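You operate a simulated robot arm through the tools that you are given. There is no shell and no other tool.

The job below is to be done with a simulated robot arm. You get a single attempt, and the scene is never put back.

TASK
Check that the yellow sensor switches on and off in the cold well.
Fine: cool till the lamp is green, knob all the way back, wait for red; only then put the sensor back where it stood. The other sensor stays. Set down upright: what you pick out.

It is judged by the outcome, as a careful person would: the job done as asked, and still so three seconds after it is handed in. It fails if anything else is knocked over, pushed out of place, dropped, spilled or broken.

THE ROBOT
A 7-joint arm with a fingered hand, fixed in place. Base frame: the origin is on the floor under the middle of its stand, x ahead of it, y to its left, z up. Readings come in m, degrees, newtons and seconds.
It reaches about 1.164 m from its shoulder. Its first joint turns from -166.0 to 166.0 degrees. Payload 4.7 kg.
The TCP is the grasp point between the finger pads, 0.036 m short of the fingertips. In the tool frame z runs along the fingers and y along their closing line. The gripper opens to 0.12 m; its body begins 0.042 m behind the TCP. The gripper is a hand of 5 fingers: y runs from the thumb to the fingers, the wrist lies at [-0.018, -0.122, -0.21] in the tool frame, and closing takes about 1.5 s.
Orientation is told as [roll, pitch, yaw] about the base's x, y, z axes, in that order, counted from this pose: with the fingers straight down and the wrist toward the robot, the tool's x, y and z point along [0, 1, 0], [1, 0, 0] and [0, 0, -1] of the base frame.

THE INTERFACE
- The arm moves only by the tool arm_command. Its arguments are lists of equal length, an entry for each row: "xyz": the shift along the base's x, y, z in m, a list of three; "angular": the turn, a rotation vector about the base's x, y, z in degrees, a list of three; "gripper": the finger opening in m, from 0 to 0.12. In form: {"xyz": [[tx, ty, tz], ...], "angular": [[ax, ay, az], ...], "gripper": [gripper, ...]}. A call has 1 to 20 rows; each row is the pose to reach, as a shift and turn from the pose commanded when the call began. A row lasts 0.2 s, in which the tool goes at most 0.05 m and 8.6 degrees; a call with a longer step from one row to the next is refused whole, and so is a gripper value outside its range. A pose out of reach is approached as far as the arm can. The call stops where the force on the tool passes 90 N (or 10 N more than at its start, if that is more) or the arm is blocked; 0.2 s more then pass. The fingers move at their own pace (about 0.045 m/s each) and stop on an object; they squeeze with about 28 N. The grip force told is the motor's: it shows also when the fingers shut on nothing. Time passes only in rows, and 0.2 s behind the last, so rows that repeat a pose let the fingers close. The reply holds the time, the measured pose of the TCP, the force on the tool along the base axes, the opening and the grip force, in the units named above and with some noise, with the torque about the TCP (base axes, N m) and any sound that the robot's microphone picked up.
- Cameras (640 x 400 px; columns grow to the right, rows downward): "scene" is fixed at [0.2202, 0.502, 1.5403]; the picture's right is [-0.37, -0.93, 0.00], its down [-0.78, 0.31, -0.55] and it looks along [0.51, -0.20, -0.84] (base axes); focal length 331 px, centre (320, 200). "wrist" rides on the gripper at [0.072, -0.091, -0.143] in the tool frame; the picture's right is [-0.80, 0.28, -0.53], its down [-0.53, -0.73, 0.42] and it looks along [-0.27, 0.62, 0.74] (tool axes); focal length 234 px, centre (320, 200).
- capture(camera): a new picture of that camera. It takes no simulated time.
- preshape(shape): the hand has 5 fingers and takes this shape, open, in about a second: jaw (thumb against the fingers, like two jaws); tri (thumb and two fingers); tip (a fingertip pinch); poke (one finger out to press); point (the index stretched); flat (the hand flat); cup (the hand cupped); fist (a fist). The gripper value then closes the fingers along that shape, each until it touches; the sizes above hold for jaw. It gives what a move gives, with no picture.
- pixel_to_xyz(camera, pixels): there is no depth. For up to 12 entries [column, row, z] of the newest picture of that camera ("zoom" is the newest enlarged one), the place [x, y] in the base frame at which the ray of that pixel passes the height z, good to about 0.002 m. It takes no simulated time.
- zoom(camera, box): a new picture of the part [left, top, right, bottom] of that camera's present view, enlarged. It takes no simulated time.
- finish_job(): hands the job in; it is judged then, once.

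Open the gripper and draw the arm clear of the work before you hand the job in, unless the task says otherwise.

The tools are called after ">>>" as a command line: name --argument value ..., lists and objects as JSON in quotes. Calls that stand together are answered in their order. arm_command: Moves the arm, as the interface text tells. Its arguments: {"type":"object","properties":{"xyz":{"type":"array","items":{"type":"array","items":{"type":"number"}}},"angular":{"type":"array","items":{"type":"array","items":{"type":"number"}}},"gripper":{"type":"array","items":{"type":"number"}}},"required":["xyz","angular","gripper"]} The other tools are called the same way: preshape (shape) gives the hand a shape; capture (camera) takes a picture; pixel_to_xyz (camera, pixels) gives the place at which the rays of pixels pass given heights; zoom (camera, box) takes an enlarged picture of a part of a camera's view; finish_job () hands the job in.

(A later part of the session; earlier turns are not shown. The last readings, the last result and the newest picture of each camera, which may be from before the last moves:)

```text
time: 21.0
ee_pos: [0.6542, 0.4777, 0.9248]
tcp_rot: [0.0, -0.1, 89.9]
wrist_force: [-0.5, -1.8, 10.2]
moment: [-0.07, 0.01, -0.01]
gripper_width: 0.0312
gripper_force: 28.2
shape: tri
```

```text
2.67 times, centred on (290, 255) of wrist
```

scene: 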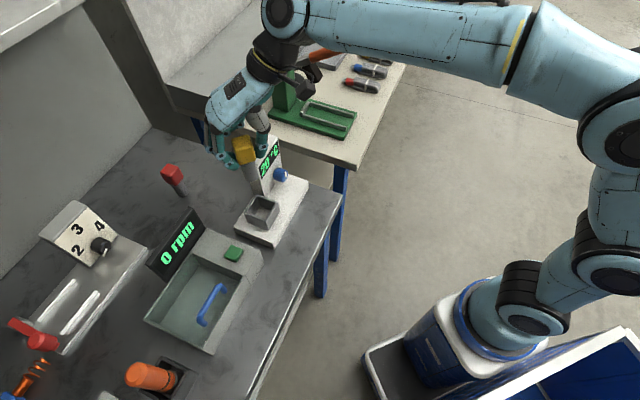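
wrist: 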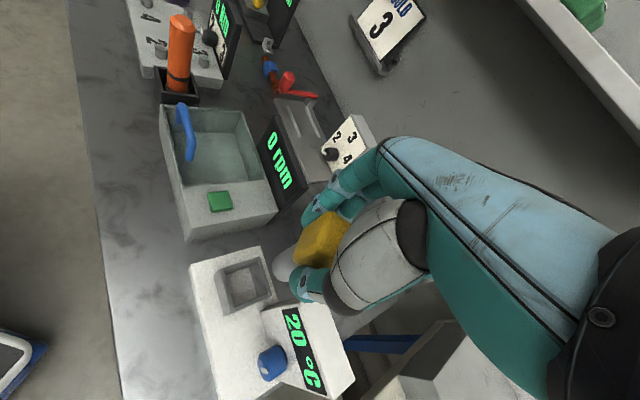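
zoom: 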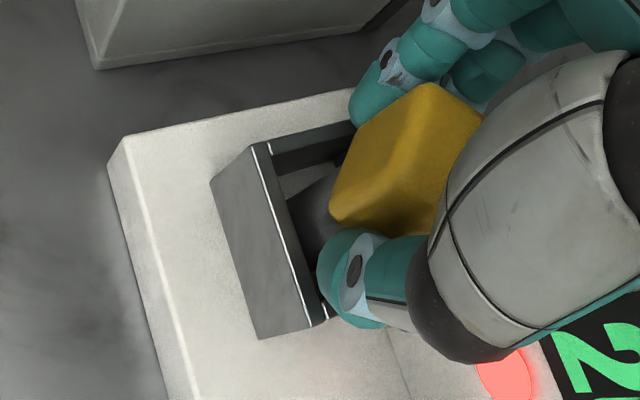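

Floor contact (10 N at z≈0.925), red lamp lit. I relieve the pressure by 1.5 mm and open the fingers gently.

>>> arm_command --xyz '[[0, 0, 0.0015], [0, 0, 0.0015], [0, 0, 0.0015], [0, 0, 0.0015], [0, 0, 0.0015], [0, 0, 0.0015], [0, 0, 0.0015], [0, 0, 0.0015]]' --angular '[[0, 0, 0], [0, 0, 0], [0, 0, 0], [0, 0, 0], [0, 0, 0], [0, 0, 0], [0, 0, 0], [0, 0, 0]]' --gripper '[0.01, 0.03, 0.035, 0.045, 0.06, 0.07, 0.08, 0.08]'

>>> zoom --camera "scene" --box '[230, 165, 300, 245]'

>>> zoom --camera "wrist" --box '[230, 180, 350, 330]'

```text
time: 22.8
ee_pos: [0.6533, 0.4778, 0.9256]
tcp_rot: [-0.1, 0.1, 90.0]
wrist_force: [0.2, -0.7, 0.6]
moment: [0.0, -0.01, -0.03]
gripper_width: 0.0798
gripper_force: 0.1
shape: tri
```

```text
5.00 times, centred on (265, 205) of scene
```

zoom: 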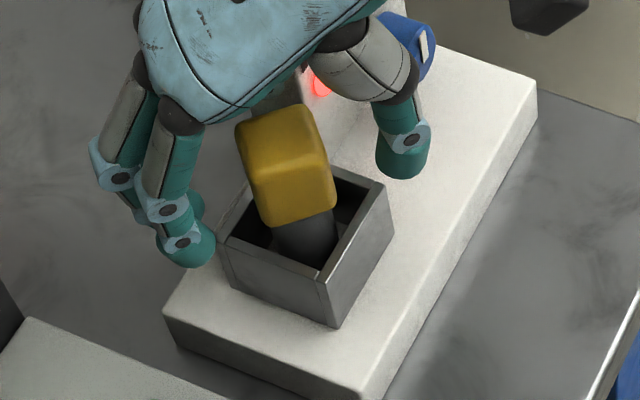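

```text
2.67 times, centred on (290, 255) of wrist
```

zoom: 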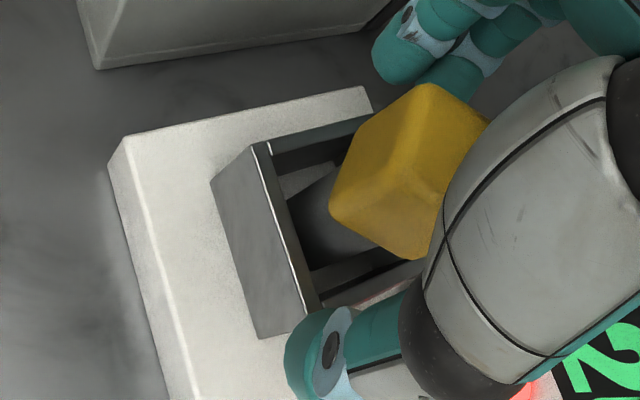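

The sensor stands in the well, hand open around it. I rise straight up and look at the device and lamp.

>>> arm_command --xyz '[[0, 0, 0.02], [0, 0, 0.05], [0, 0, 0.09], [0, 0, 0.13], [0, 0, 0.17], [0, 0, 0.17]]' --angular '[[0, 0, 0], [0, 0, 0], [0, 0, 0], [0, 0, 0], [0, 0, 0], [0, 0, 0]]' --gripper '[0.08, 0.08, 0.08, 0.08, 0.08, 0.08]'

>>> capture --camera "wrist"

>>> zoom --camera "scene" --box '[220, 120, 320, 250]'

>>> zoom --camera "wrist" --box '[200, 220, 380, 400]'

```text
time: 24.2
ee_pos: [0.6514, 0.4778, 1.0942]
tcp_rot: [0.0, 0.0, 90.0]
wrist_force: [-0.6, 0.0, -0.1]
moment: [-0.01, 0.0, 0.0]
gripper_width: 0.0796
gripper_force: 0.2
shape: tri
```

```text
taken
```

wrist: 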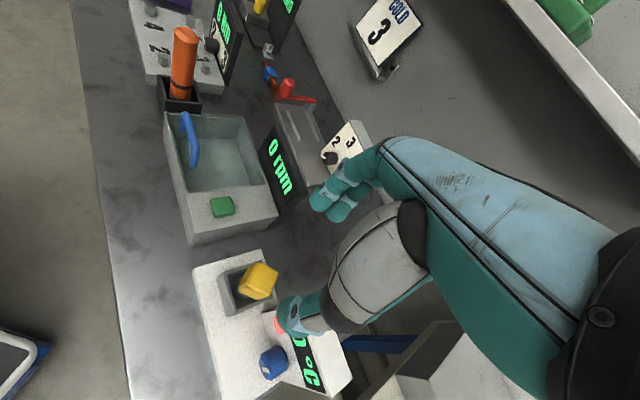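

```text
3.08 times, centred on (270, 185) of scene
```

zoom: 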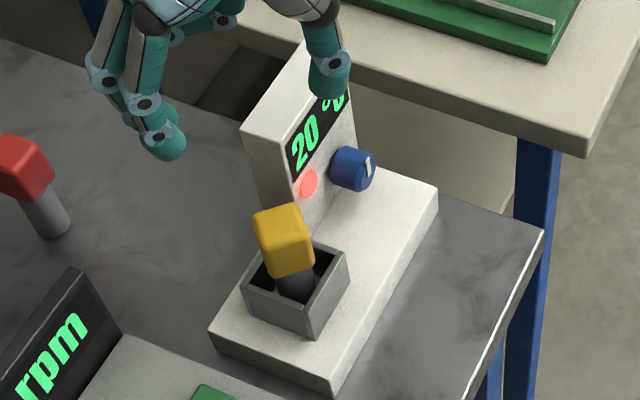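

```text
2.22 times, centred on (290, 310) of wrist
```

zoom: 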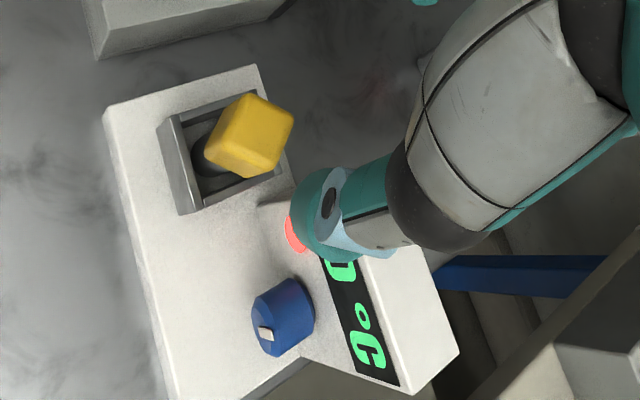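

The sensor stands upright, lamp red, display 20 °C. I move up and back toward the robot while yawing from 90° to −45°, so the closing line becomes parallel to the device face for the knob.

>>> arm_command --xyz '[[-0.006, -0.011, 0.01], [-0.013, -0.022, 0.02], [-0.019, -0.033, 0.03], [-0.025, -0.044, 0.04], [-0.031, -0.056, 0.05], [-0.038, -0.067, 0.05], [-0.044, -0.078, 0.05], [-0.05, -0.089, 0.05], [-0.056, -0.1, 0.05], [-0.063, -0.111, 0.05], [-0.069, -0.122, 0.05], [-0.075, -0.133, 0.05], [-0.081, -0.145, 0.05], [-0.088, -0.156, 0.05], [-0.094, -0.167, 0.05], [-0.1, -0.178, 0.05], [-0.1, -0.178, 0.05]]' --angular '[[0, 0, -8.4], [0, 0, -16.9], [0, 0, -25.3], [0, 0, -33.8], [0, 0, -42.2], [0, 0, -50.6], [0, 0, -59.1], [0, 0, -67.5], [0, 0, -75.9], [0, 0, -84.4], [0, 0, -92.8], [0, 0, -101.3], [0, 0, -109.7], [0, 0, -118.1], [0, 0, -126.6], [0, 0, -135], [0, 0, -135]]' --gripper '[0.08, 0.08, 0.08, 0.08, 0.08, 0.08, 0.08, 0.08, 0.08, 0.08, 0.08, 0.08, 0.08, 0.08, 0.08, 0.08, 0.08]'

>>> capture --camera "wrist"

>>> capture --camera "scene"

```text
time: 27.8
ee_pos: [0.5527, 0.2998, 1.1465]
tcp_rot: [0.1, 0.0, -45.0]
wrist_force: [0.3, 0.4, -0.5]
moment: [-0.03, -0.01, 0.02]
gripper_width: 0.0799
gripper_force: 0.0
shape: tri
```

```text
taken
```

wrist: 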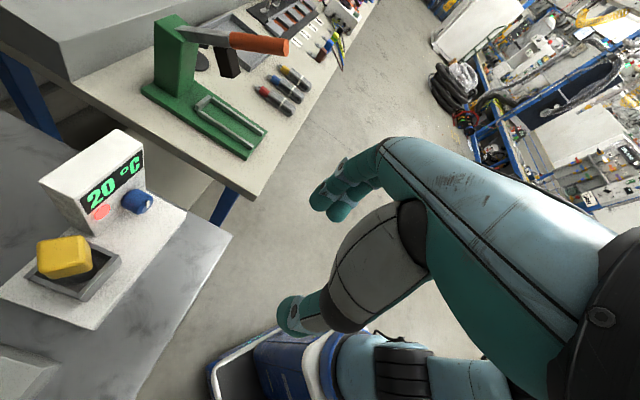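

```text
taken
```

scene: 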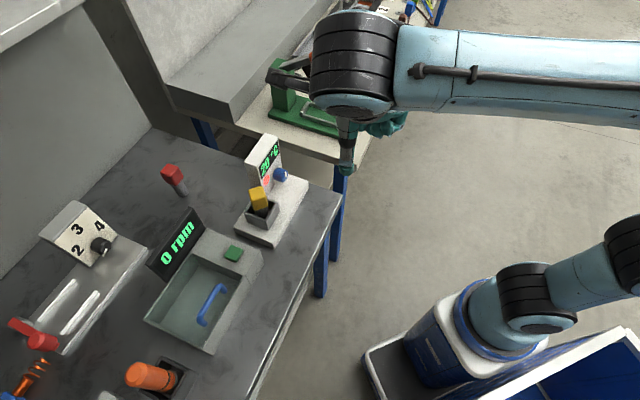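

Now the wrist camera sees the tower face: lamp red at (102,211), knob at (137,202). I zoom in on the knob's mark.

>>> zoom --camera "wrist" --box '[60, 130, 190, 260]'

>>> pixel_to_xyz --camera "wrist" --pixels '[[145, 203, 0.87], [145, 203, 0.88], [102, 211, 0.87], [102, 211, 0.88]]'

```text
3.08 times, centred on (125, 195) of wrist
```

zoom: 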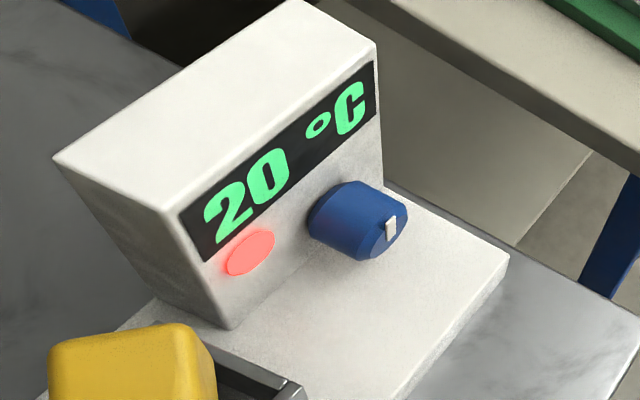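

```text
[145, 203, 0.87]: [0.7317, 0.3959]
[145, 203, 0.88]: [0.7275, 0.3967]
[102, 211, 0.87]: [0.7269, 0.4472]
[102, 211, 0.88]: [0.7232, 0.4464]
```

The knob has a small white bar on its face. I tilt the hand 45° toward the tower face and go to a pre-grasp point ~15 cm in front of the knob for a close view.

>>> arm_command --xyz '[[0.013, 0.003, -0.021], [0.026, 0.0055, -0.042], [0.039, 0.008, -0.063], [0.0525, 0.011, -0.084], [0.066, 0.014, -0.105], [0.079, 0.0165, -0.126], [0.092, 0.019, -0.147], [0.105, 0.022, -0.168], [0.105, 0.022, -0.168]]' --angular '[[3.98, -3.98, 0], [7.95, -7.95, 0], [11.93, -11.93, 0], [15.9, -15.9, 0], [19.88, -19.88, 0], [23.85, -23.85, 0], [27.8, -27.8, 0], [31.8, -31.8, 0], [31.8, -31.8, 0]]' --gripper '[0.08, 0.08, 0.08, 0.08, 0.08, 0.08, 0.08, 0.08, 0.08]'

>>> capture --camera "wrist"

>>> capture --camera "scene"

```text
time: 29.8
ee_pos: [0.6585, 0.3221, 0.977]
tcp_rot: [45.0, 0.1, -45.0]
wrist_force: [0.5, -0.1, -0.2]
moment: [-0.02, -0.01, 0.0]
gripper_width: 0.0797
gripper_force: 0.0
shape: tri
```

```text
taken
```

wrist: 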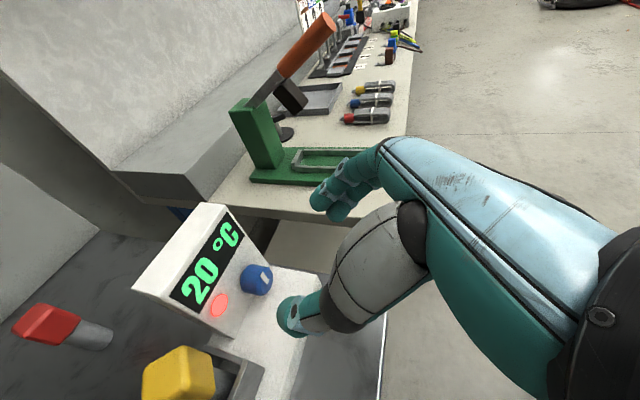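

```text
taken
```

scene: 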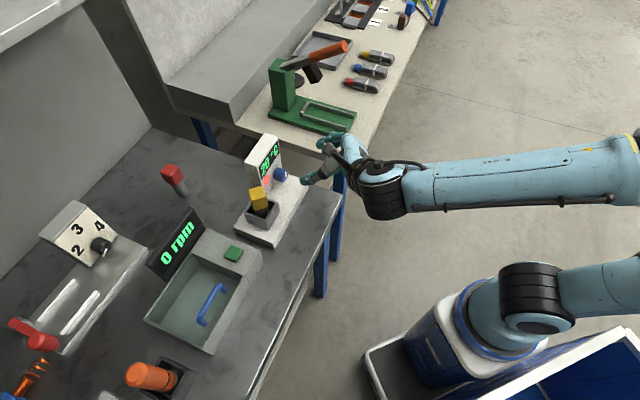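

>>> zoom --camera "wrist" --box '[210, 240, 300, 340]'

```text
4.00 times, centred on (255, 290) of wrist
```

zoom: 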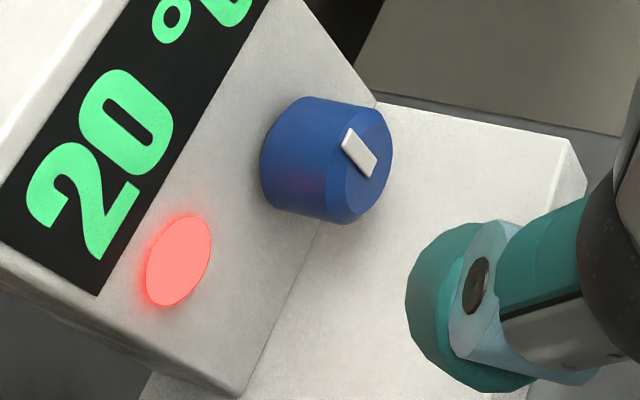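

>>> pixel_to_xyz --camera "zoom" --pixels '[[346, 131, 0.86], [346, 131, 0.9], [373, 173, 0.86], [373, 173, 0.9], [372, 108, 0.86], [372, 108, 0.9], [393, 150, 0.86], [393, 150, 0.9], [340, 222, 0.86], [340, 222, 0.9], [180, 260, 0.86], [180, 260, 0.9]]'

>>> pixel_to_xyz --camera "zoom" --pixels '[[98, 297, 0.88], [98, 297, 0.92], [270, 0, 0.88], [270, 0, 0.92], [378, 100, 0.83], [242, 398, 0.83], [265, 150, 0.86], [265, 150, 0.9], [325, 225, 0.86], [325, 225, 0.9], [300, 97, 0.86], [300, 97, 0.9]]'

```text
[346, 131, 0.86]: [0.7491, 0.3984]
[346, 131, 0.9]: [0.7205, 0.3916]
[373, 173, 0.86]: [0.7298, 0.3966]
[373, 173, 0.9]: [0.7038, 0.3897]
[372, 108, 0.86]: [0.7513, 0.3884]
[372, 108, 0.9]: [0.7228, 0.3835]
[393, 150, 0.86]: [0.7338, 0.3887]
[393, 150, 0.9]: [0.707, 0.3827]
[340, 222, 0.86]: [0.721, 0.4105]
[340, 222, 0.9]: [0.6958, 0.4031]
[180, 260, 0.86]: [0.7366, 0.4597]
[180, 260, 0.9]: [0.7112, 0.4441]
```

```text
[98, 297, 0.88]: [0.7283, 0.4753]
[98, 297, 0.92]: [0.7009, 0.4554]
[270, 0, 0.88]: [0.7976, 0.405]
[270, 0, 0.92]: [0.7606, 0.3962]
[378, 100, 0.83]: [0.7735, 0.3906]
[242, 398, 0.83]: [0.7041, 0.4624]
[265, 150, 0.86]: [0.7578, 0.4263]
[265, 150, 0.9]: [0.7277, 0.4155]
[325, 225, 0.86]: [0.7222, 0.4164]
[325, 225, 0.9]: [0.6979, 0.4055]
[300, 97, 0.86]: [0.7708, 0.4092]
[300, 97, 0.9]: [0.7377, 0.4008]
```

The mark points nearly straight up; knob axis at ≈(0.728,0.397,0.870) on its face, tower face at x+y≈1.165, radius ≈0.017. I approach along the tool axis, stopping ~4 cm short to check centring.

>>> arm_command --xyz '[[0.0125, 0.0135, -0.016], [0.025, 0.027, -0.032], [0.0375, 0.0405, -0.048], [0.048, 0.052, -0.062], [0.048, 0.052, -0.062]]' --angular '[[0, 0, 0], [0, 0, 0], [0, 0, 0], [0, 0, 0], [0, 0, 0]]' --gripper '[0.08, 0.08, 0.08, 0.08, 0.08]'

>>> capture --camera "wrist"

>>> zoom --camera "scene" --box '[220, 120, 360, 250]'

```text
time: 31.0
ee_pos: [0.7052, 0.373, 0.9143]
tcp_rot: [45.0, 0.1, -44.9]
wrist_force: [-0.3, 0.4, 0.1]
moment: [0.0, 0.0, -0.03]
gripper_width: 0.0796
gripper_force: 0.1
shape: tri
```

```text
taken
```

wrist: 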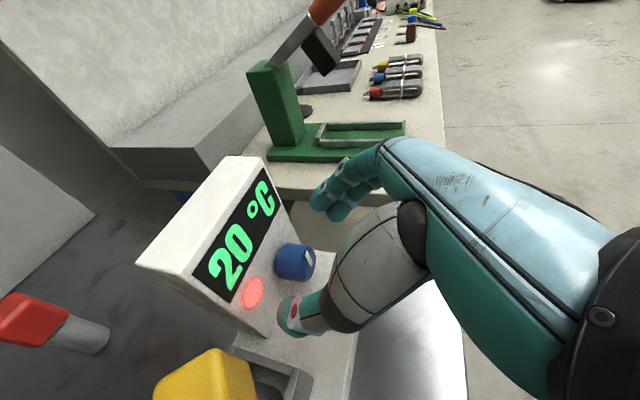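

```text
3.08 times, centred on (290, 185) of scene
```

zoom: 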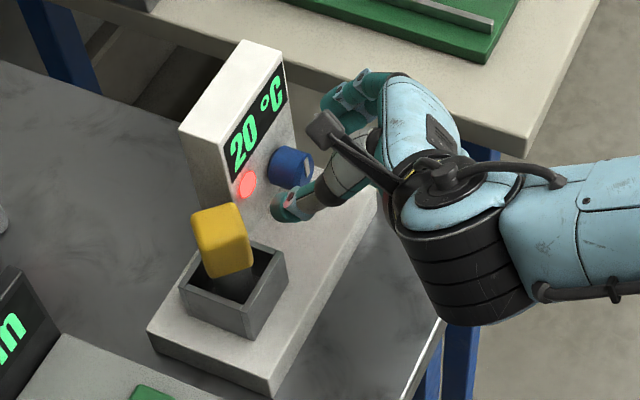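

Knob at (295,262) lies between thumb and fingers. I advance half of the remaining distance and zoom.

>>> arm_command --xyz '[[0.006, 0.006, -0.008], [0.0115, 0.012, -0.016], [0.0115, 0.012, -0.016]]' --angular '[[0, 0, 0], [0, 0, 0], [0, 0, 0]]' --gripper '[0.08, 0.08, 0.08]'

>>> zoom --camera "wrist" --box '[230, 170, 390, 340]'

>>> zoom --camera "scene" --box '[240, 120, 340, 230]'

```text
time: 31.8
ee_pos: [0.7179, 0.3866, 0.8986]
tcp_rot: [45.0, 0.0, -45.0]
wrist_force: [-0.3, -0.4, -0.2]
moment: [0.0, 0.01, 0.02]
gripper_width: 0.0796
gripper_force: 0.1
shape: tri
```

```text
2.35 times, centred on (310, 255) of wrist
```

zoom: 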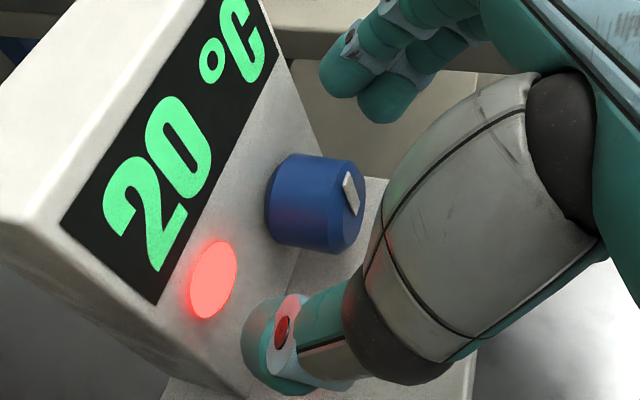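

```text
3.64 times, centred on (290, 175) of scene
```

zoom: 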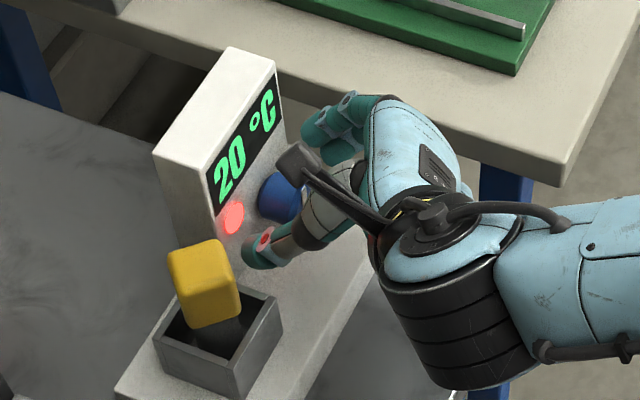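

The knob mid-body is within ~3 mm of the hand's closing plane. I make the final short advance and close the fingers on the knob.

>>> arm_command --xyz '[[0.002, 0.0035, -0.008], [0.004, 0.0065, -0.0155], [0.004, 0.0065, -0.0155], [0.004, 0.0065, -0.0155], [0.004, 0.0065, -0.0155], [0.004, 0.0065, -0.0155], [0.004, 0.0065, -0.0155], [0.004, 0.0065, -0.0155], [0.004, 0.0065, -0.0155], [0.004, 0.0065, -0.0155]]' --angular '[[0, 0, 0], [0, 0, 0], [0, 0, 0], [0, 0, 0], [0, 0, 0], [0, 0, 0], [0, 0, 0], [0, 0, 0], [0, 0, 0], [0, 0, 0]]' --gripper '[0.08, 0.08, 0.06, 0.05, 0.045, 0.04, 0.035, 0.03, 0.02, 0.02]'

>>> zoom --camera "wrist" --box '[230, 170, 390, 340]'

>>> zoom --camera "scene" --box '[240, 120, 340, 230]'

```text
time: 34.0
ee_pos: [0.7213, 0.3916, 0.8843]
tcp_rot: [44.9, -0.1, -45.1]
wrist_force: [-5.3, -20.3, 5.4]
moment: [-0.27, -0.17, -1.03]
gripper_width: 0.0247
gripper_force: 0.1
shape: tri
```

```text
2.35 times, centred on (310, 255) of wrist
```

zoom: 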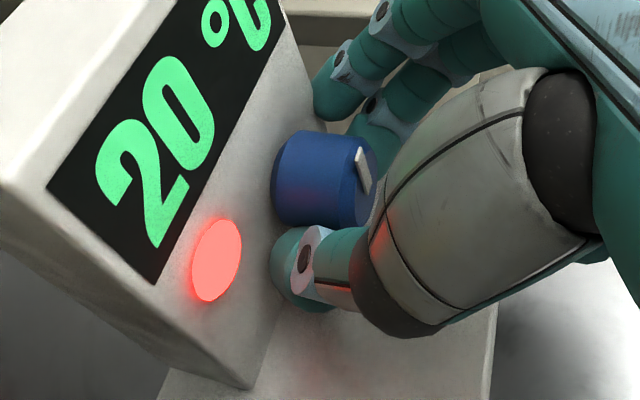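

```text
3.64 times, centred on (290, 175) of scene
```

zoom: 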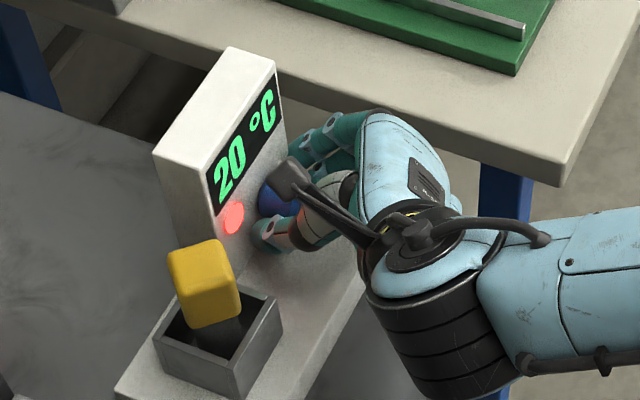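

The reading shows ~18 N pushing back along the tower normal with no grip force: the tips are touching the tower face. I reopen slightly and back off 8 mm along the face normal, then close again.

>>> arm_command --xyz '[[0, 0, 0], [0, 0, 0], [-0.003, -0.003, 0], [-0.0057, -0.0057, 0], [-0.0057, -0.0057, 0]]' --angular '[[0, 0, 0], [0, 0, 0], [0, 0, 0], [0, 0, 0], [0, 0, 0]]' --gripper '[0.05, 0.06, 0.06, 0.06, 0.06]'

>>> zoom --camera "wrist" --box '[230, 170, 390, 340]'

```text
time: 35.2
ee_pos: [0.7163, 0.3859, 0.8834]
tcp_rot: [44.9, 0.0, -45.0]
wrist_force: [0.0, 0.0, 0.7]
moment: [-0.01, 0.02, -0.01]
gripper_width: 0.06
gripper_force: 0.1
shape: tri
```

```text
2.35 times, centred on (310, 255) of wrist
```

zoom: 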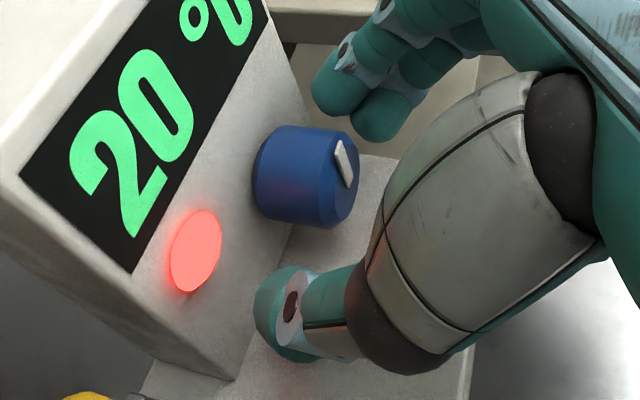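

No contact now. I shift to a slightly better height (z≈0.889, 4 mm short of the tower contact) and close the fingers on the knob.

>>> arm_command --xyz '[[0.0027, 0.0021, 0.0055], [0.0027, 0.0021, 0.0055], [0.0027, 0.0021, 0.0055], [0.0027, 0.0021, 0.0055], [0.0027, 0.0021, 0.0055], [0.0027, 0.0021, 0.0055], [0.0027, 0.0021, 0.0055], [0.0027, 0.0021, 0.0055], [0.0027, 0.0021, 0.0055]]' --angular '[[0, 0, 0], [0, 0, 0], [0, 0, 0], [0, 0, 0], [0, 0, 0], [0, 0, 0], [0, 0, 0], [0, 0, 0], [0, 0, 0]]' --gripper '[0.06, 0.05, 0.045, 0.04, 0.035, 0.03, 0.025, 0.02, 0.02]'

>>> zoom --camera "wrist" --box '[230, 170, 390, 340]'

```text
time: 37.2
ee_pos: [0.7194, 0.3898, 0.8882]
tcp_rot: [44.8, -0.1, -44.9]
wrist_force: [2.9, 1.6, -2.3]
moment: [-0.04, -0.22, -0.37]
gripper_width: 0.0287
gripper_force: 28.0
shape: tri
```

```text
2.35 times, centred on (310, 255) of wrist
```

zoom: 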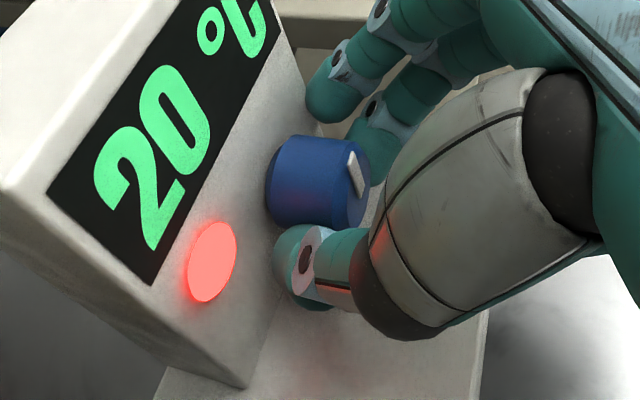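

The knob is now gripped (28 N, 0.029 m) with little side load. I test-turn it 16° clockwise (about the axis through the knob) and read force and display.

>>> arm_command --xyz '[[0.0009, -0.0009, 0], [0.0018, -0.0018, -0.0002], [0.0026, -0.0026, -0.0004], [0.0035, -0.0035, -0.0007], [0.0035, -0.0035, -0.0007]]' --angular '[[2.83, 2.83, 0], [5.66, 5.66, 0], [8.49, 8.49, 0], [11.31, 11.31, 0], [11.31, 11.31, 0]]' --gripper '[0.02, 0.02, 0.02, 0.02, 0.02]'

>>> zoom --camera "wrist" --box '[230, 170, 390, 340]'

>>> zoom --camera "scene" --box '[240, 120, 340, 230]'

```text
time: 38.4
ee_pos: [0.7228, 0.3851, 0.888]
tcp_rot: [45.0, 15.9, -44.9]
wrist_force: [0.3, 5.9, -2.3]
moment: [-0.24, -0.64, -0.62]
gripper_width: 0.0282
gripper_force: 27.9
shape: tri
```

```text
2.35 times, centred on (310, 255) of wrist
```

zoom: 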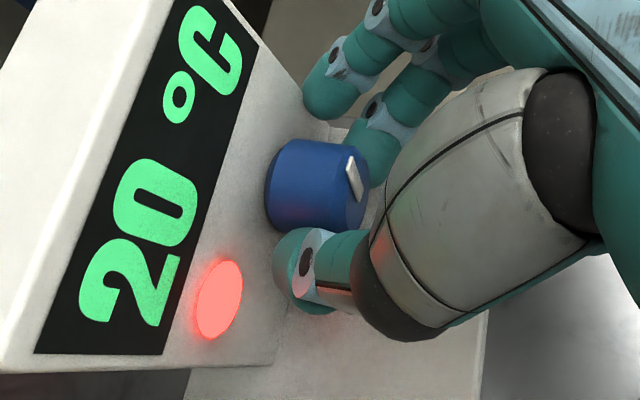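

```text
3.64 times, centred on (290, 175) of scene
```

zoom: 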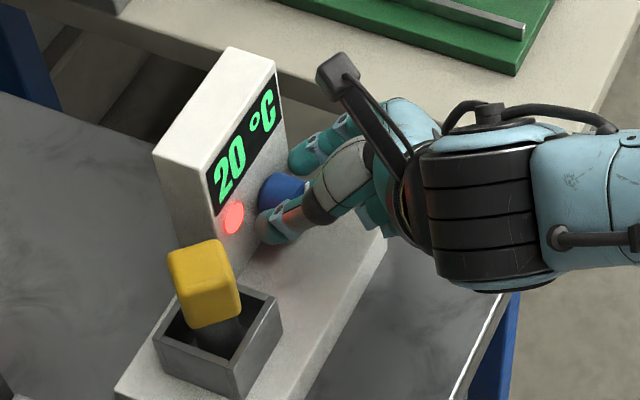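

The hand turned 16°, with about −0.6 N·m resisting. I zoom on the mark to see whether the knob itself turned or slipped.

>>> zoom --camera "wrist" --box '[275, 215, 345, 275]'

```text
6.67 times, centred on (310, 245) of wrist
```

zoom: 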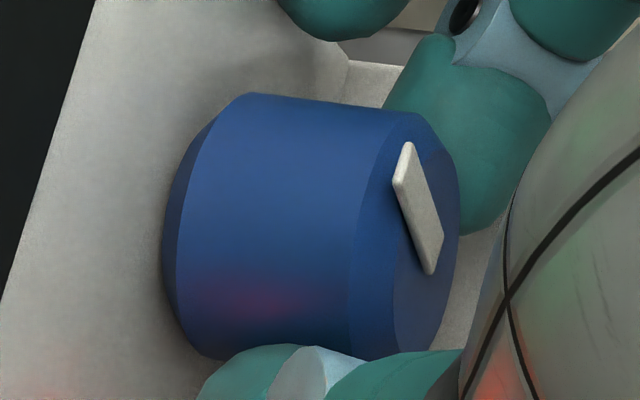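

>>> pixel_to_xyz --camera "zoom" --pixels '[[405, 143, 0.86], [405, 143, 0.9], [433, 272, 0.86], [433, 272, 0.9], [420, 113, 0.86], [420, 113, 0.9], [460, 200, 0.86], [460, 200, 0.9], [372, 358, 0.86], [372, 358, 0.9], [418, 205, 0.86], [418, 205, 0.9]]'

```text
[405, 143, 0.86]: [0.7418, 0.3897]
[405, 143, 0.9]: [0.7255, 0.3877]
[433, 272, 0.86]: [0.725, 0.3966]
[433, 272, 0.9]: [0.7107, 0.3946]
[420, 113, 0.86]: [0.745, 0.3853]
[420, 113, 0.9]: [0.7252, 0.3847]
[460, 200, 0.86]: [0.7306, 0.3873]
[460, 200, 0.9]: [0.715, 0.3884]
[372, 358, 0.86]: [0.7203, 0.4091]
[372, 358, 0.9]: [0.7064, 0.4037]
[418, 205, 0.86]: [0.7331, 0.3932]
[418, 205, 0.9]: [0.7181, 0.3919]
```

The mark went from ~7° to ~26° clockwise, so the knob follows the hand. I continue clockwise to 40° in steps and pause to watch the display.

>>> arm_command --xyz '[[0.00167, -0.00167, -0.0009], [0.00324, -0.00324, -0.002], [0.00467, -0.00467, -0.0035], [0.00467, -0.00467, -0.0035], [0.00467, -0.00467, -0.0035], [0.00467, -0.00467, -0.0035]]' --angular '[[5.657, 5.657, 0], [11.314, 11.314, 0], [16.97, 16.97, 0], [16.97, 16.97, 0], [16.97, 16.97, 0], [16.97, 16.97, 0]]' --gripper '[0.02, 0.02, 0.02, 0.02, 0.02, 0.02]'

>>> zoom --camera "wrist" --box '[230, 170, 390, 340]'

>>> zoom --camera "scene" --box '[240, 120, 340, 230]'

```text
time: 39.8
ee_pos: [0.7267, 0.3792, 0.8856]
tcp_rot: [45.1, 40.0, -45.0]
wrist_force: [-0.3, -21.8, 11.6]
moment: [-1.46, -1.08, -1.79]
gripper_width: 0.0313
gripper_force: 27.3
shape: tri
```

```text
2.35 times, centred on (310, 255) of wrist
```

zoom: 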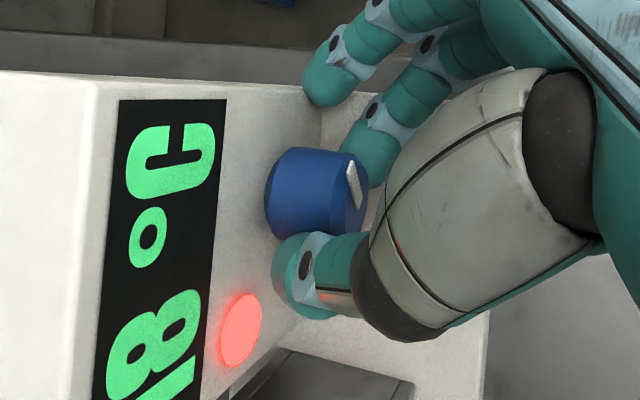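

```text
3.64 times, centred on (290, 175) of scene
```

zoom: 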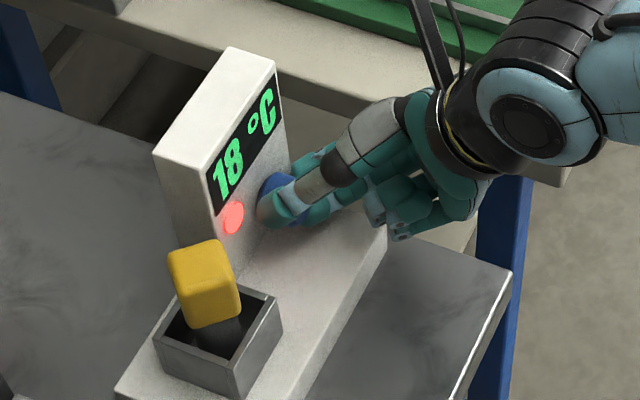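

Cooling works: display 18 °C after turning clockwise. Side load has risen to ~25 N, so I don't turn further now; I hold and wait to see how the temperature goes.

>>> arm_command --xyz '[[0, 0, 0], [0, 0, 0], [0, 0, 0], [0, 0, 0], [0, 0, 0], [0, 0, 0], [0, 0, 0], [0, 0, 0], [0, 0, 0], [0, 0, 0]]' --angular '[[0, 0, 0], [0, 0, 0], [0, 0, 0], [0, 0, 0], [0, 0, 0], [0, 0, 0], [0, 0, 0], [0, 0, 0], [0, 0, 0], [0, 0, 0]]' --gripper '[0.02, 0.02, 0.02, 0.02, 0.02, 0.02, 0.02, 0.02, 0.02, 0.02]'

>>> zoom --camera "wrist" --box '[240, 200, 380, 300]'

>>> zoom --camera "scene" --box '[240, 120, 340, 230]'

```text
time: 42.0
ee_pos: [0.7265, 0.3803, 0.8859]
tcp_rot: [45.1, 40.0, -44.8]
wrist_force: [-0.8, -17.1, 15.2]
moment: [-1.18, -1.08, -1.64]
gripper_width: 0.0316
gripper_force: 27.8
shape: tri
```

```text
4.00 times, centred on (310, 250) of wrist
```

zoom: 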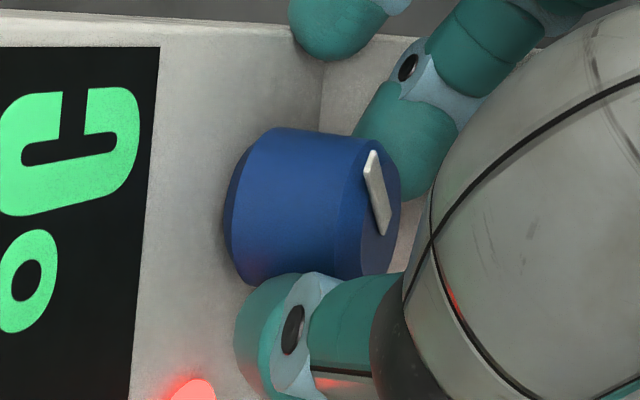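

```text
3.64 times, centred on (290, 175) of scene
```

zoom: 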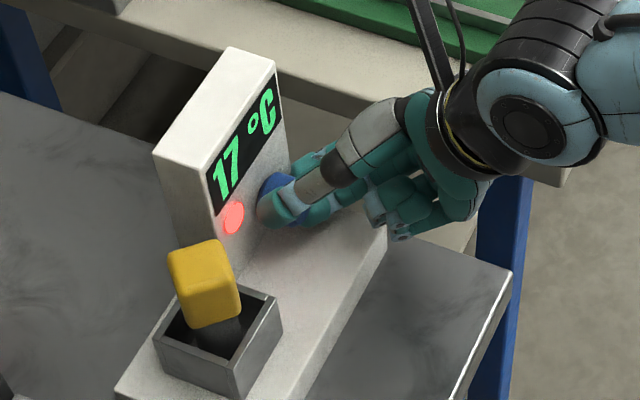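

17 °C and falling, lamp still red. I keep holding for another couple of seconds.

>>> arm_command --xyz '[[0, 0, 0], [0, 0, 0], [0, 0, 0], [0, 0, 0], [0, 0, 0], [0, 0, 0], [0, 0, 0], [0, 0, 0], [0, 0, 0], [0, 0, 0]]' --angular '[[0, 0, 0], [0, 0, 0], [0, 0, 0], [0, 0, 0], [0, 0, 0], [0, 0, 0], [0, 0, 0], [0, 0, 0], [0, 0, 0], [0, 0, 0]]' --gripper '[0.02, 0.02, 0.02, 0.02, 0.02, 0.02, 0.02, 0.02, 0.02, 0.02]'

>>> zoom --camera "scene" --box '[240, 120, 340, 230]'

```text
time: 44.2
ee_pos: [0.7265, 0.3791, 0.8854]
tcp_rot: [45.2, 40.0, -44.8]
wrist_force: [-0.4, -26.2, 18.8]
moment: [-1.46, -1.2, -1.91]
gripper_width: 0.0318
gripper_force: 28.0
shape: tri
```

```text
3.64 times, centred on (290, 175) of scene
```

zoom: 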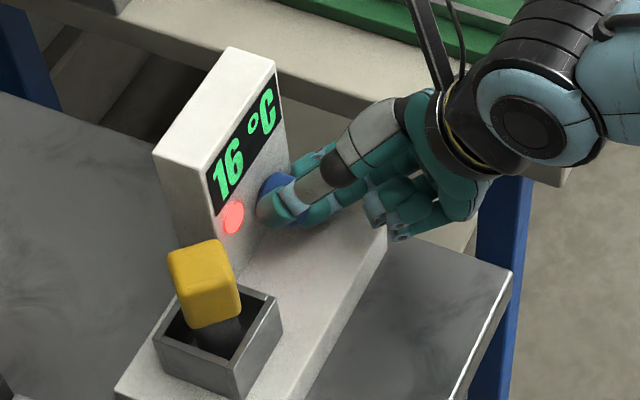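

16 °C and still falling. I relieve the side load by a 2 mm adjustment and keep waiting.

>>> arm_command --xyz '[[0, -0.002, 0.0015], [0, -0.002, 0.0015], [0, -0.002, 0.0015], [0, -0.002, 0.0015], [0, -0.002, 0.0015], [0, -0.002, 0.0015], [0, -0.002, 0.0015], [0, -0.002, 0.0015], [0, -0.002, 0.0015], [0, -0.002, 0.0015]]' --angular '[[0, 0, 0], [0, 0, 0], [0, 0, 0], [0, 0, 0], [0, 0, 0], [0, 0, 0], [0, 0, 0], [0, 0, 0], [0, 0, 0], [0, 0, 0]]' --gripper '[0.02, 0.02, 0.02, 0.02, 0.02, 0.02, 0.02, 0.02, 0.02, 0.02]'

>>> zoom --camera "scene" --box '[240, 120, 340, 230]'

>>> zoom --camera "wrist" --box '[240, 200, 380, 300]'

```text
time: 46.4
ee_pos: [0.7277, 0.379, 0.8857]
tcp_rot: [44.9, 40.0, -45.0]
wrist_force: [2.2, 9.3, -1.6]
moment: [-0.39, -0.5, -0.64]
gripper_width: 0.0307
gripper_force: 28.2
shape: tri
```

```text
3.64 times, centred on (290, 175) of scene
```

zoom: 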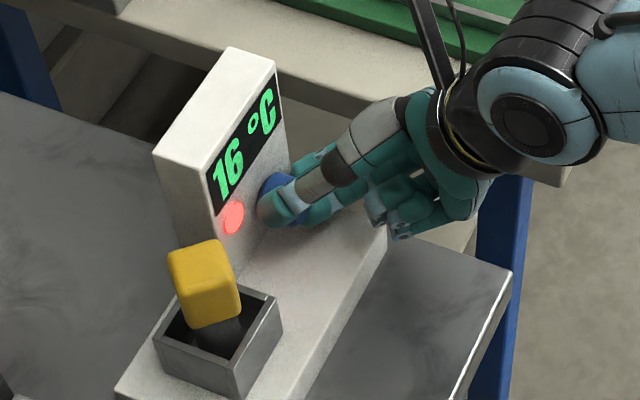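

```text
4.00 times, centred on (310, 250) of wrist
```

zoom: 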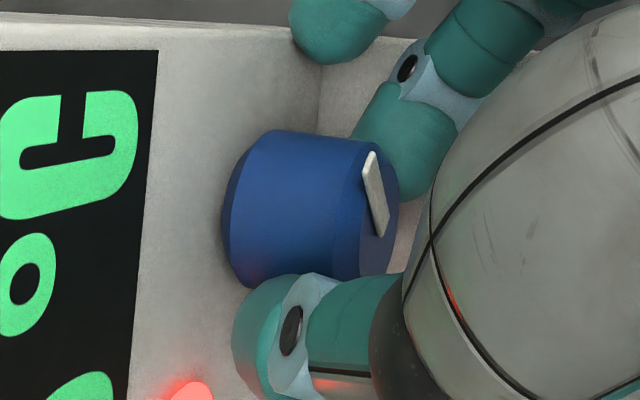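

Load is low now (≈10 N), display stays at 16 °C, so this knob angle seems to level off near there. I turn another 16° clockwise.

>>> arm_command --xyz '[[0.0008, -0.0008, -0.0009], [0.0015, -0.0015, -0.0019], [0.0021, -0.0021, -0.003], [0.0027, -0.0027, -0.004], [0.0027, -0.0027, -0.004]]' --angular '[[2.83, 2.83, 0], [5.657, 5.657, 0], [8.49, 8.49, 0], [11.314, 11.314, 0], [11.314, 11.314, 0]]' --gripper '[0.02, 0.02, 0.02, 0.02, 0.02]'

>>> zoom --camera "scene" --box '[240, 120, 340, 230]'

>>> zoom --camera "wrist" --box '[240, 200, 380, 300]'

```text
time: 47.6
ee_pos: [0.7322, 0.3713, 0.885]
tcp_rot: [45.7, 56.1, -44.8]
wrist_force: [8.3, -71.4, 34.3]
moment: [-2.68, -1.81, -3.61]
gripper_width: 0.032
gripper_force: 28.2
shape: tri
```

```text
3.64 times, centred on (290, 175) of scene
```

zoom: 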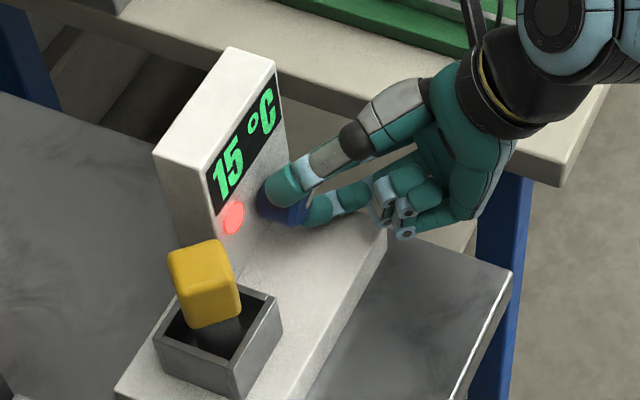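

```text
4.00 times, centred on (310, 250) of wrist
```

zoom: 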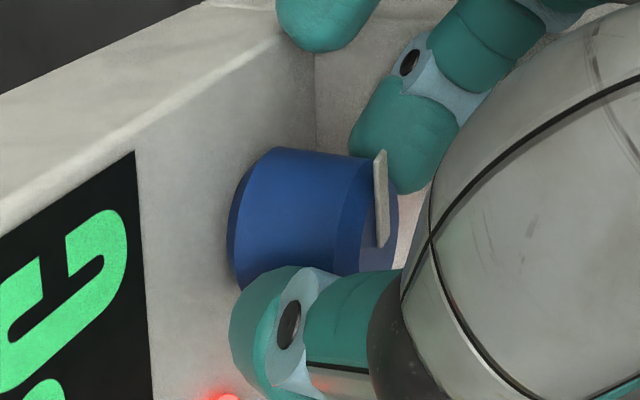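

Side load jumped to ~80 N: the lower finger is binding against the plate/tower corner at this roll. I relieve it at once: loosen the grip slightly and pull straight out from the face.

>>> arm_command --xyz '[[0.0, -0.003, 0.003], [-0.003, -0.006, 0.004], [-0.009, -0.012, 0.005], [-0.018, -0.021, 0.006], [-0.028, -0.031, 0.007], [-0.038, -0.041, 0.008], [-0.038, -0.041, 0.008]]' --angular '[[0, 0, 0], [0, 0, 0], [0, 0, 0], [0, 0, 0], [0, 0, 0], [0, 0, 0], [0, 0, 0]]' --gripper '[0.034, 0.04, 0.045, 0.05, 0.06, 0.07, 0.07]'

>>> zoom --camera "scene" --box '[240, 120, 340, 230]'

>>> zoom --camera "wrist" --box '[200, 180, 340, 330]'

```text
time: 49.2
ee_pos: [0.6915, 0.3342, 0.8892]
tcp_rot: [44.8, 56.0, -45.1]
wrist_force: [-0.7, -0.3, 0.6]
moment: [-0.1, 0.06, 0.01]
gripper_width: 0.0692
gripper_force: 0.1
shape: tri
```

```text
3.64 times, centred on (290, 175) of scene
```

zoom: 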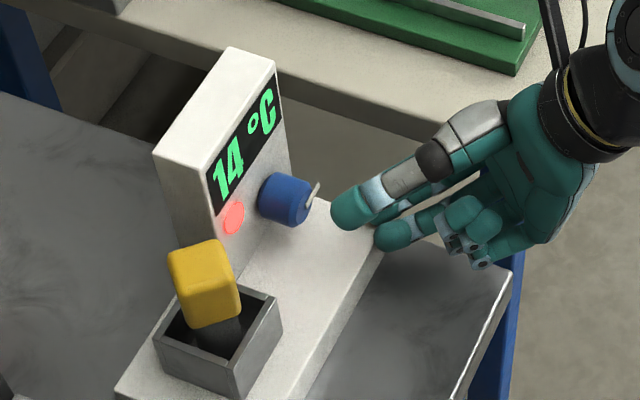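

```text
2.67 times, centred on (270, 255) of wrist
```

zoom: 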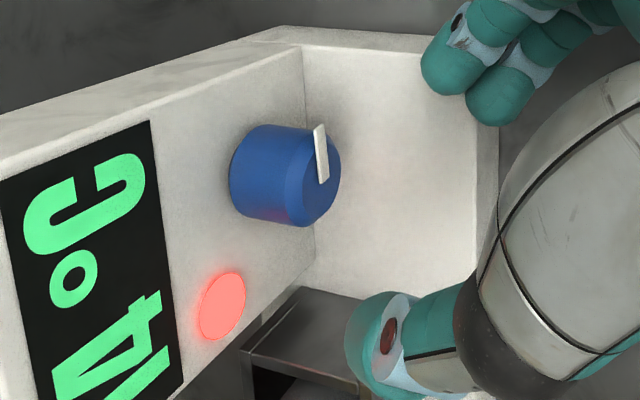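

The hand is clear, the knob stayed put with its mark up-right, and the display fell to 14 °C (lamp red). I wait a little to see where it settles.

>>> arm_command --xyz '[[0, 0, 0], [0, 0, 0], [0, 0, 0], [0, 0, 0], [0, 0, 0], [0, 0, 0], [0, 0, 0], [0, 0, 0], [0, 0, 0], [0, 0, 0], [0, 0, 0], [0, 0, 0], [0, 0, 0], [0, 0, 0], [0, 0, 0]]' --angular '[[0, 0, 0], [0, 0, 0], [0, 0, 0], [0, 0, 0], [0, 0, 0], [0, 0, 0], [0, 0, 0], [0, 0, 0], [0, 0, 0], [0, 0, 0], [0, 0, 0], [0, 0, 0], [0, 0, 0], [0, 0, 0], [0, 0, 0]]' --gripper '[0.07, 0.07, 0.07, 0.07, 0.07, 0.07, 0.07, 0.07, 0.07, 0.07, 0.07, 0.07, 0.07, 0.07, 0.07]'

>>> zoom --camera "scene" --box '[240, 120, 340, 230]'

>>> zoom --camera "wrist" --box '[240, 205, 330, 275]'

```text
time: 52.4
ee_pos: [0.6932, 0.3346, 0.8901]
tcp_rot: [45.1, 56.0, -45.0]
wrist_force: [-1.4, -0.8, 1.2]
moment: [0.02, 0.05, -0.01]
gripper_width: 0.0694
gripper_force: 0.1
shape: tri
```

```text
3.64 times, centred on (290, 175) of scene
```

zoom: 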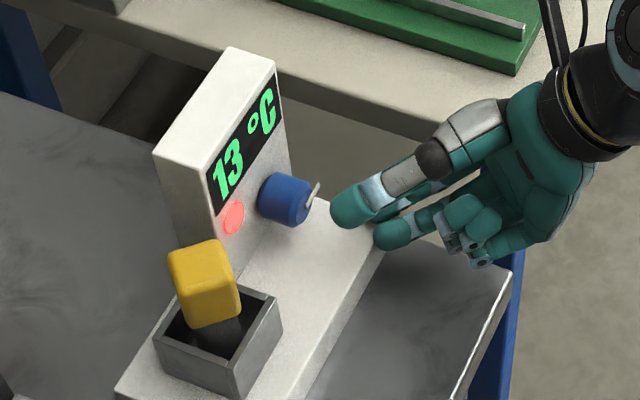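

```text
5.71 times, centred on (285, 240) of wrist
```

zoom: 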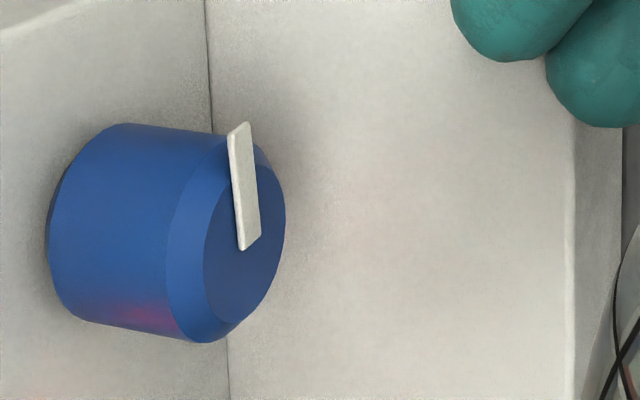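

13 °C and still creeping down. I compute the knob's present angle from the mark while waiting on.

>>> pixel_to_xyz --camera "zoom" --pixels '[[238, 125, 0.85], [238, 125, 0.89], [252, 248, 0.85], [252, 248, 0.89], [285, 205, 0.85], [285, 205, 0.89], [205, 342, 0.85], [205, 342, 0.89], [262, 148, 0.85], [262, 148, 0.89]]'

>>> arm_command --xyz '[[0, 0, 0], [0, 0, 0], [0, 0, 0], [0, 0, 0], [0, 0, 0], [0, 0, 0], [0, 0, 0], [0, 0, 0], [0, 0, 0], [0, 0, 0], [0, 0, 0], [0, 0, 0], [0, 0, 0], [0, 0, 0], [0, 0, 0]]' --angular '[[0, 0, 0], [0, 0, 0], [0, 0, 0], [0, 0, 0], [0, 0, 0], [0, 0, 0], [0, 0, 0], [0, 0, 0], [0, 0, 0], [0, 0, 0], [0, 0, 0], [0, 0, 0], [0, 0, 0], [0, 0, 0], [0, 0, 0]]' --gripper '[0.07, 0.07, 0.07, 0.07, 0.07, 0.07, 0.07, 0.07, 0.07, 0.07, 0.07, 0.07, 0.07, 0.07, 0.07]'

>>> zoom --camera "scene" --box '[240, 120, 340, 230]'

```text
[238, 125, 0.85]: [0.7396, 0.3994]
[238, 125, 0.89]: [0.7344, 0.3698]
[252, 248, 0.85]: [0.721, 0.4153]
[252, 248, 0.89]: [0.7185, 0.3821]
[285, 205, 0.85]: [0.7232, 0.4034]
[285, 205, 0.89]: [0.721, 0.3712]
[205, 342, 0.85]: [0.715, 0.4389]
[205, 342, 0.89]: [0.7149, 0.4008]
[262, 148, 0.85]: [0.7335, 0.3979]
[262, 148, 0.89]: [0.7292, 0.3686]
```

```text
time: 55.6
ee_pos: [0.6921, 0.334, 0.8895]
tcp_rot: [45.0, 56.0, -45.0]
wrist_force: [-0.7, -0.8, 0.1]
moment: [-0.04, 0.05, 0.0]
gripper_width: 0.0693
gripper_force: 0.1
shape: tri
```

```text
3.64 times, centred on (290, 175) of scene
```

zoom: 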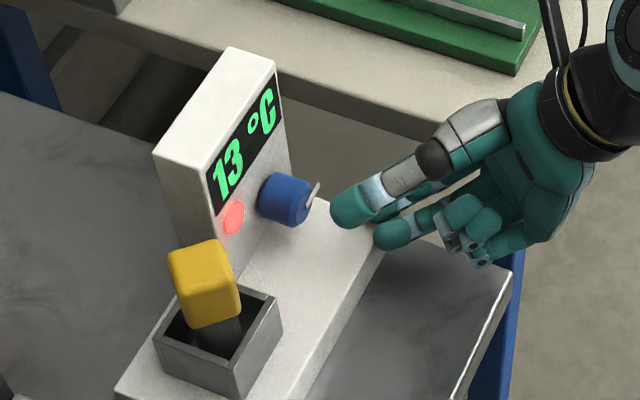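

The temperature levels off at 13 °C, lamp still red, so the knob must go further. In free space I roll the open hand back counter-clockwise to −20° about the knob axis, ready for a second clockwise turn.

>>> arm_command --xyz '[[-0.002, 0.002, 0.001], [-0.004, 0.004, 0.003], [-0.006, 0.006, 0.004], [-0.008, 0.008, 0.005], [-0.0105, 0.0105, 0.005], [-0.0125, 0.0125, 0.004], [-0.0145, 0.0145, 0.002], [-0.0165, 0.0165, 0], [-0.0185, 0.0184, -0.0026], [-0.0185, 0.0184, -0.0026]]' --angular '[[-5.97, -5.97, 0], [-11.94, -11.94, 0], [-17.91, -17.91, 0], [-23.88, -23.88, 0], [-29.85, -29.85, 0], [-35.82, -35.82, 0], [-41.8, -41.8, 0], [-47.77, -47.77, 0], [-53.74, -53.74, 0], [-53.74, -53.74, 0]]' --gripper '[0.075, 0.075, 0.075, 0.075, 0.075, 0.075, 0.075, 0.075, 0.075, 0.075]'

>>> capture --camera "wrist"

>>> zoom --camera "scene" --box '[220, 120, 360, 250]'

```text
time: 57.8
ee_pos: [0.6743, 0.3533, 0.8878]
tcp_rot: [44.9, -20.0, -45.1]
wrist_force: [-0.3, 0.0, -0.8]
moment: [0.0, 0.01, -0.02]
gripper_width: 0.0744
gripper_force: 0.1
shape: tri
```

```text
taken
```

wrist: 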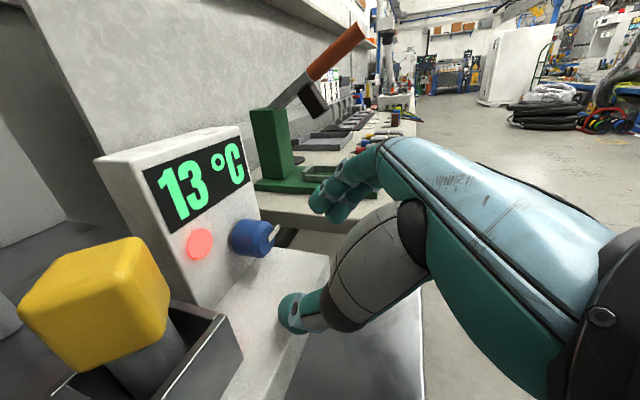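

```text
3.08 times, centred on (290, 185) of scene
```

zoom: 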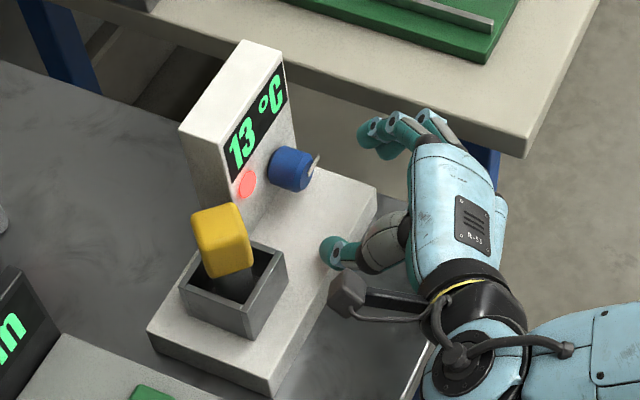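

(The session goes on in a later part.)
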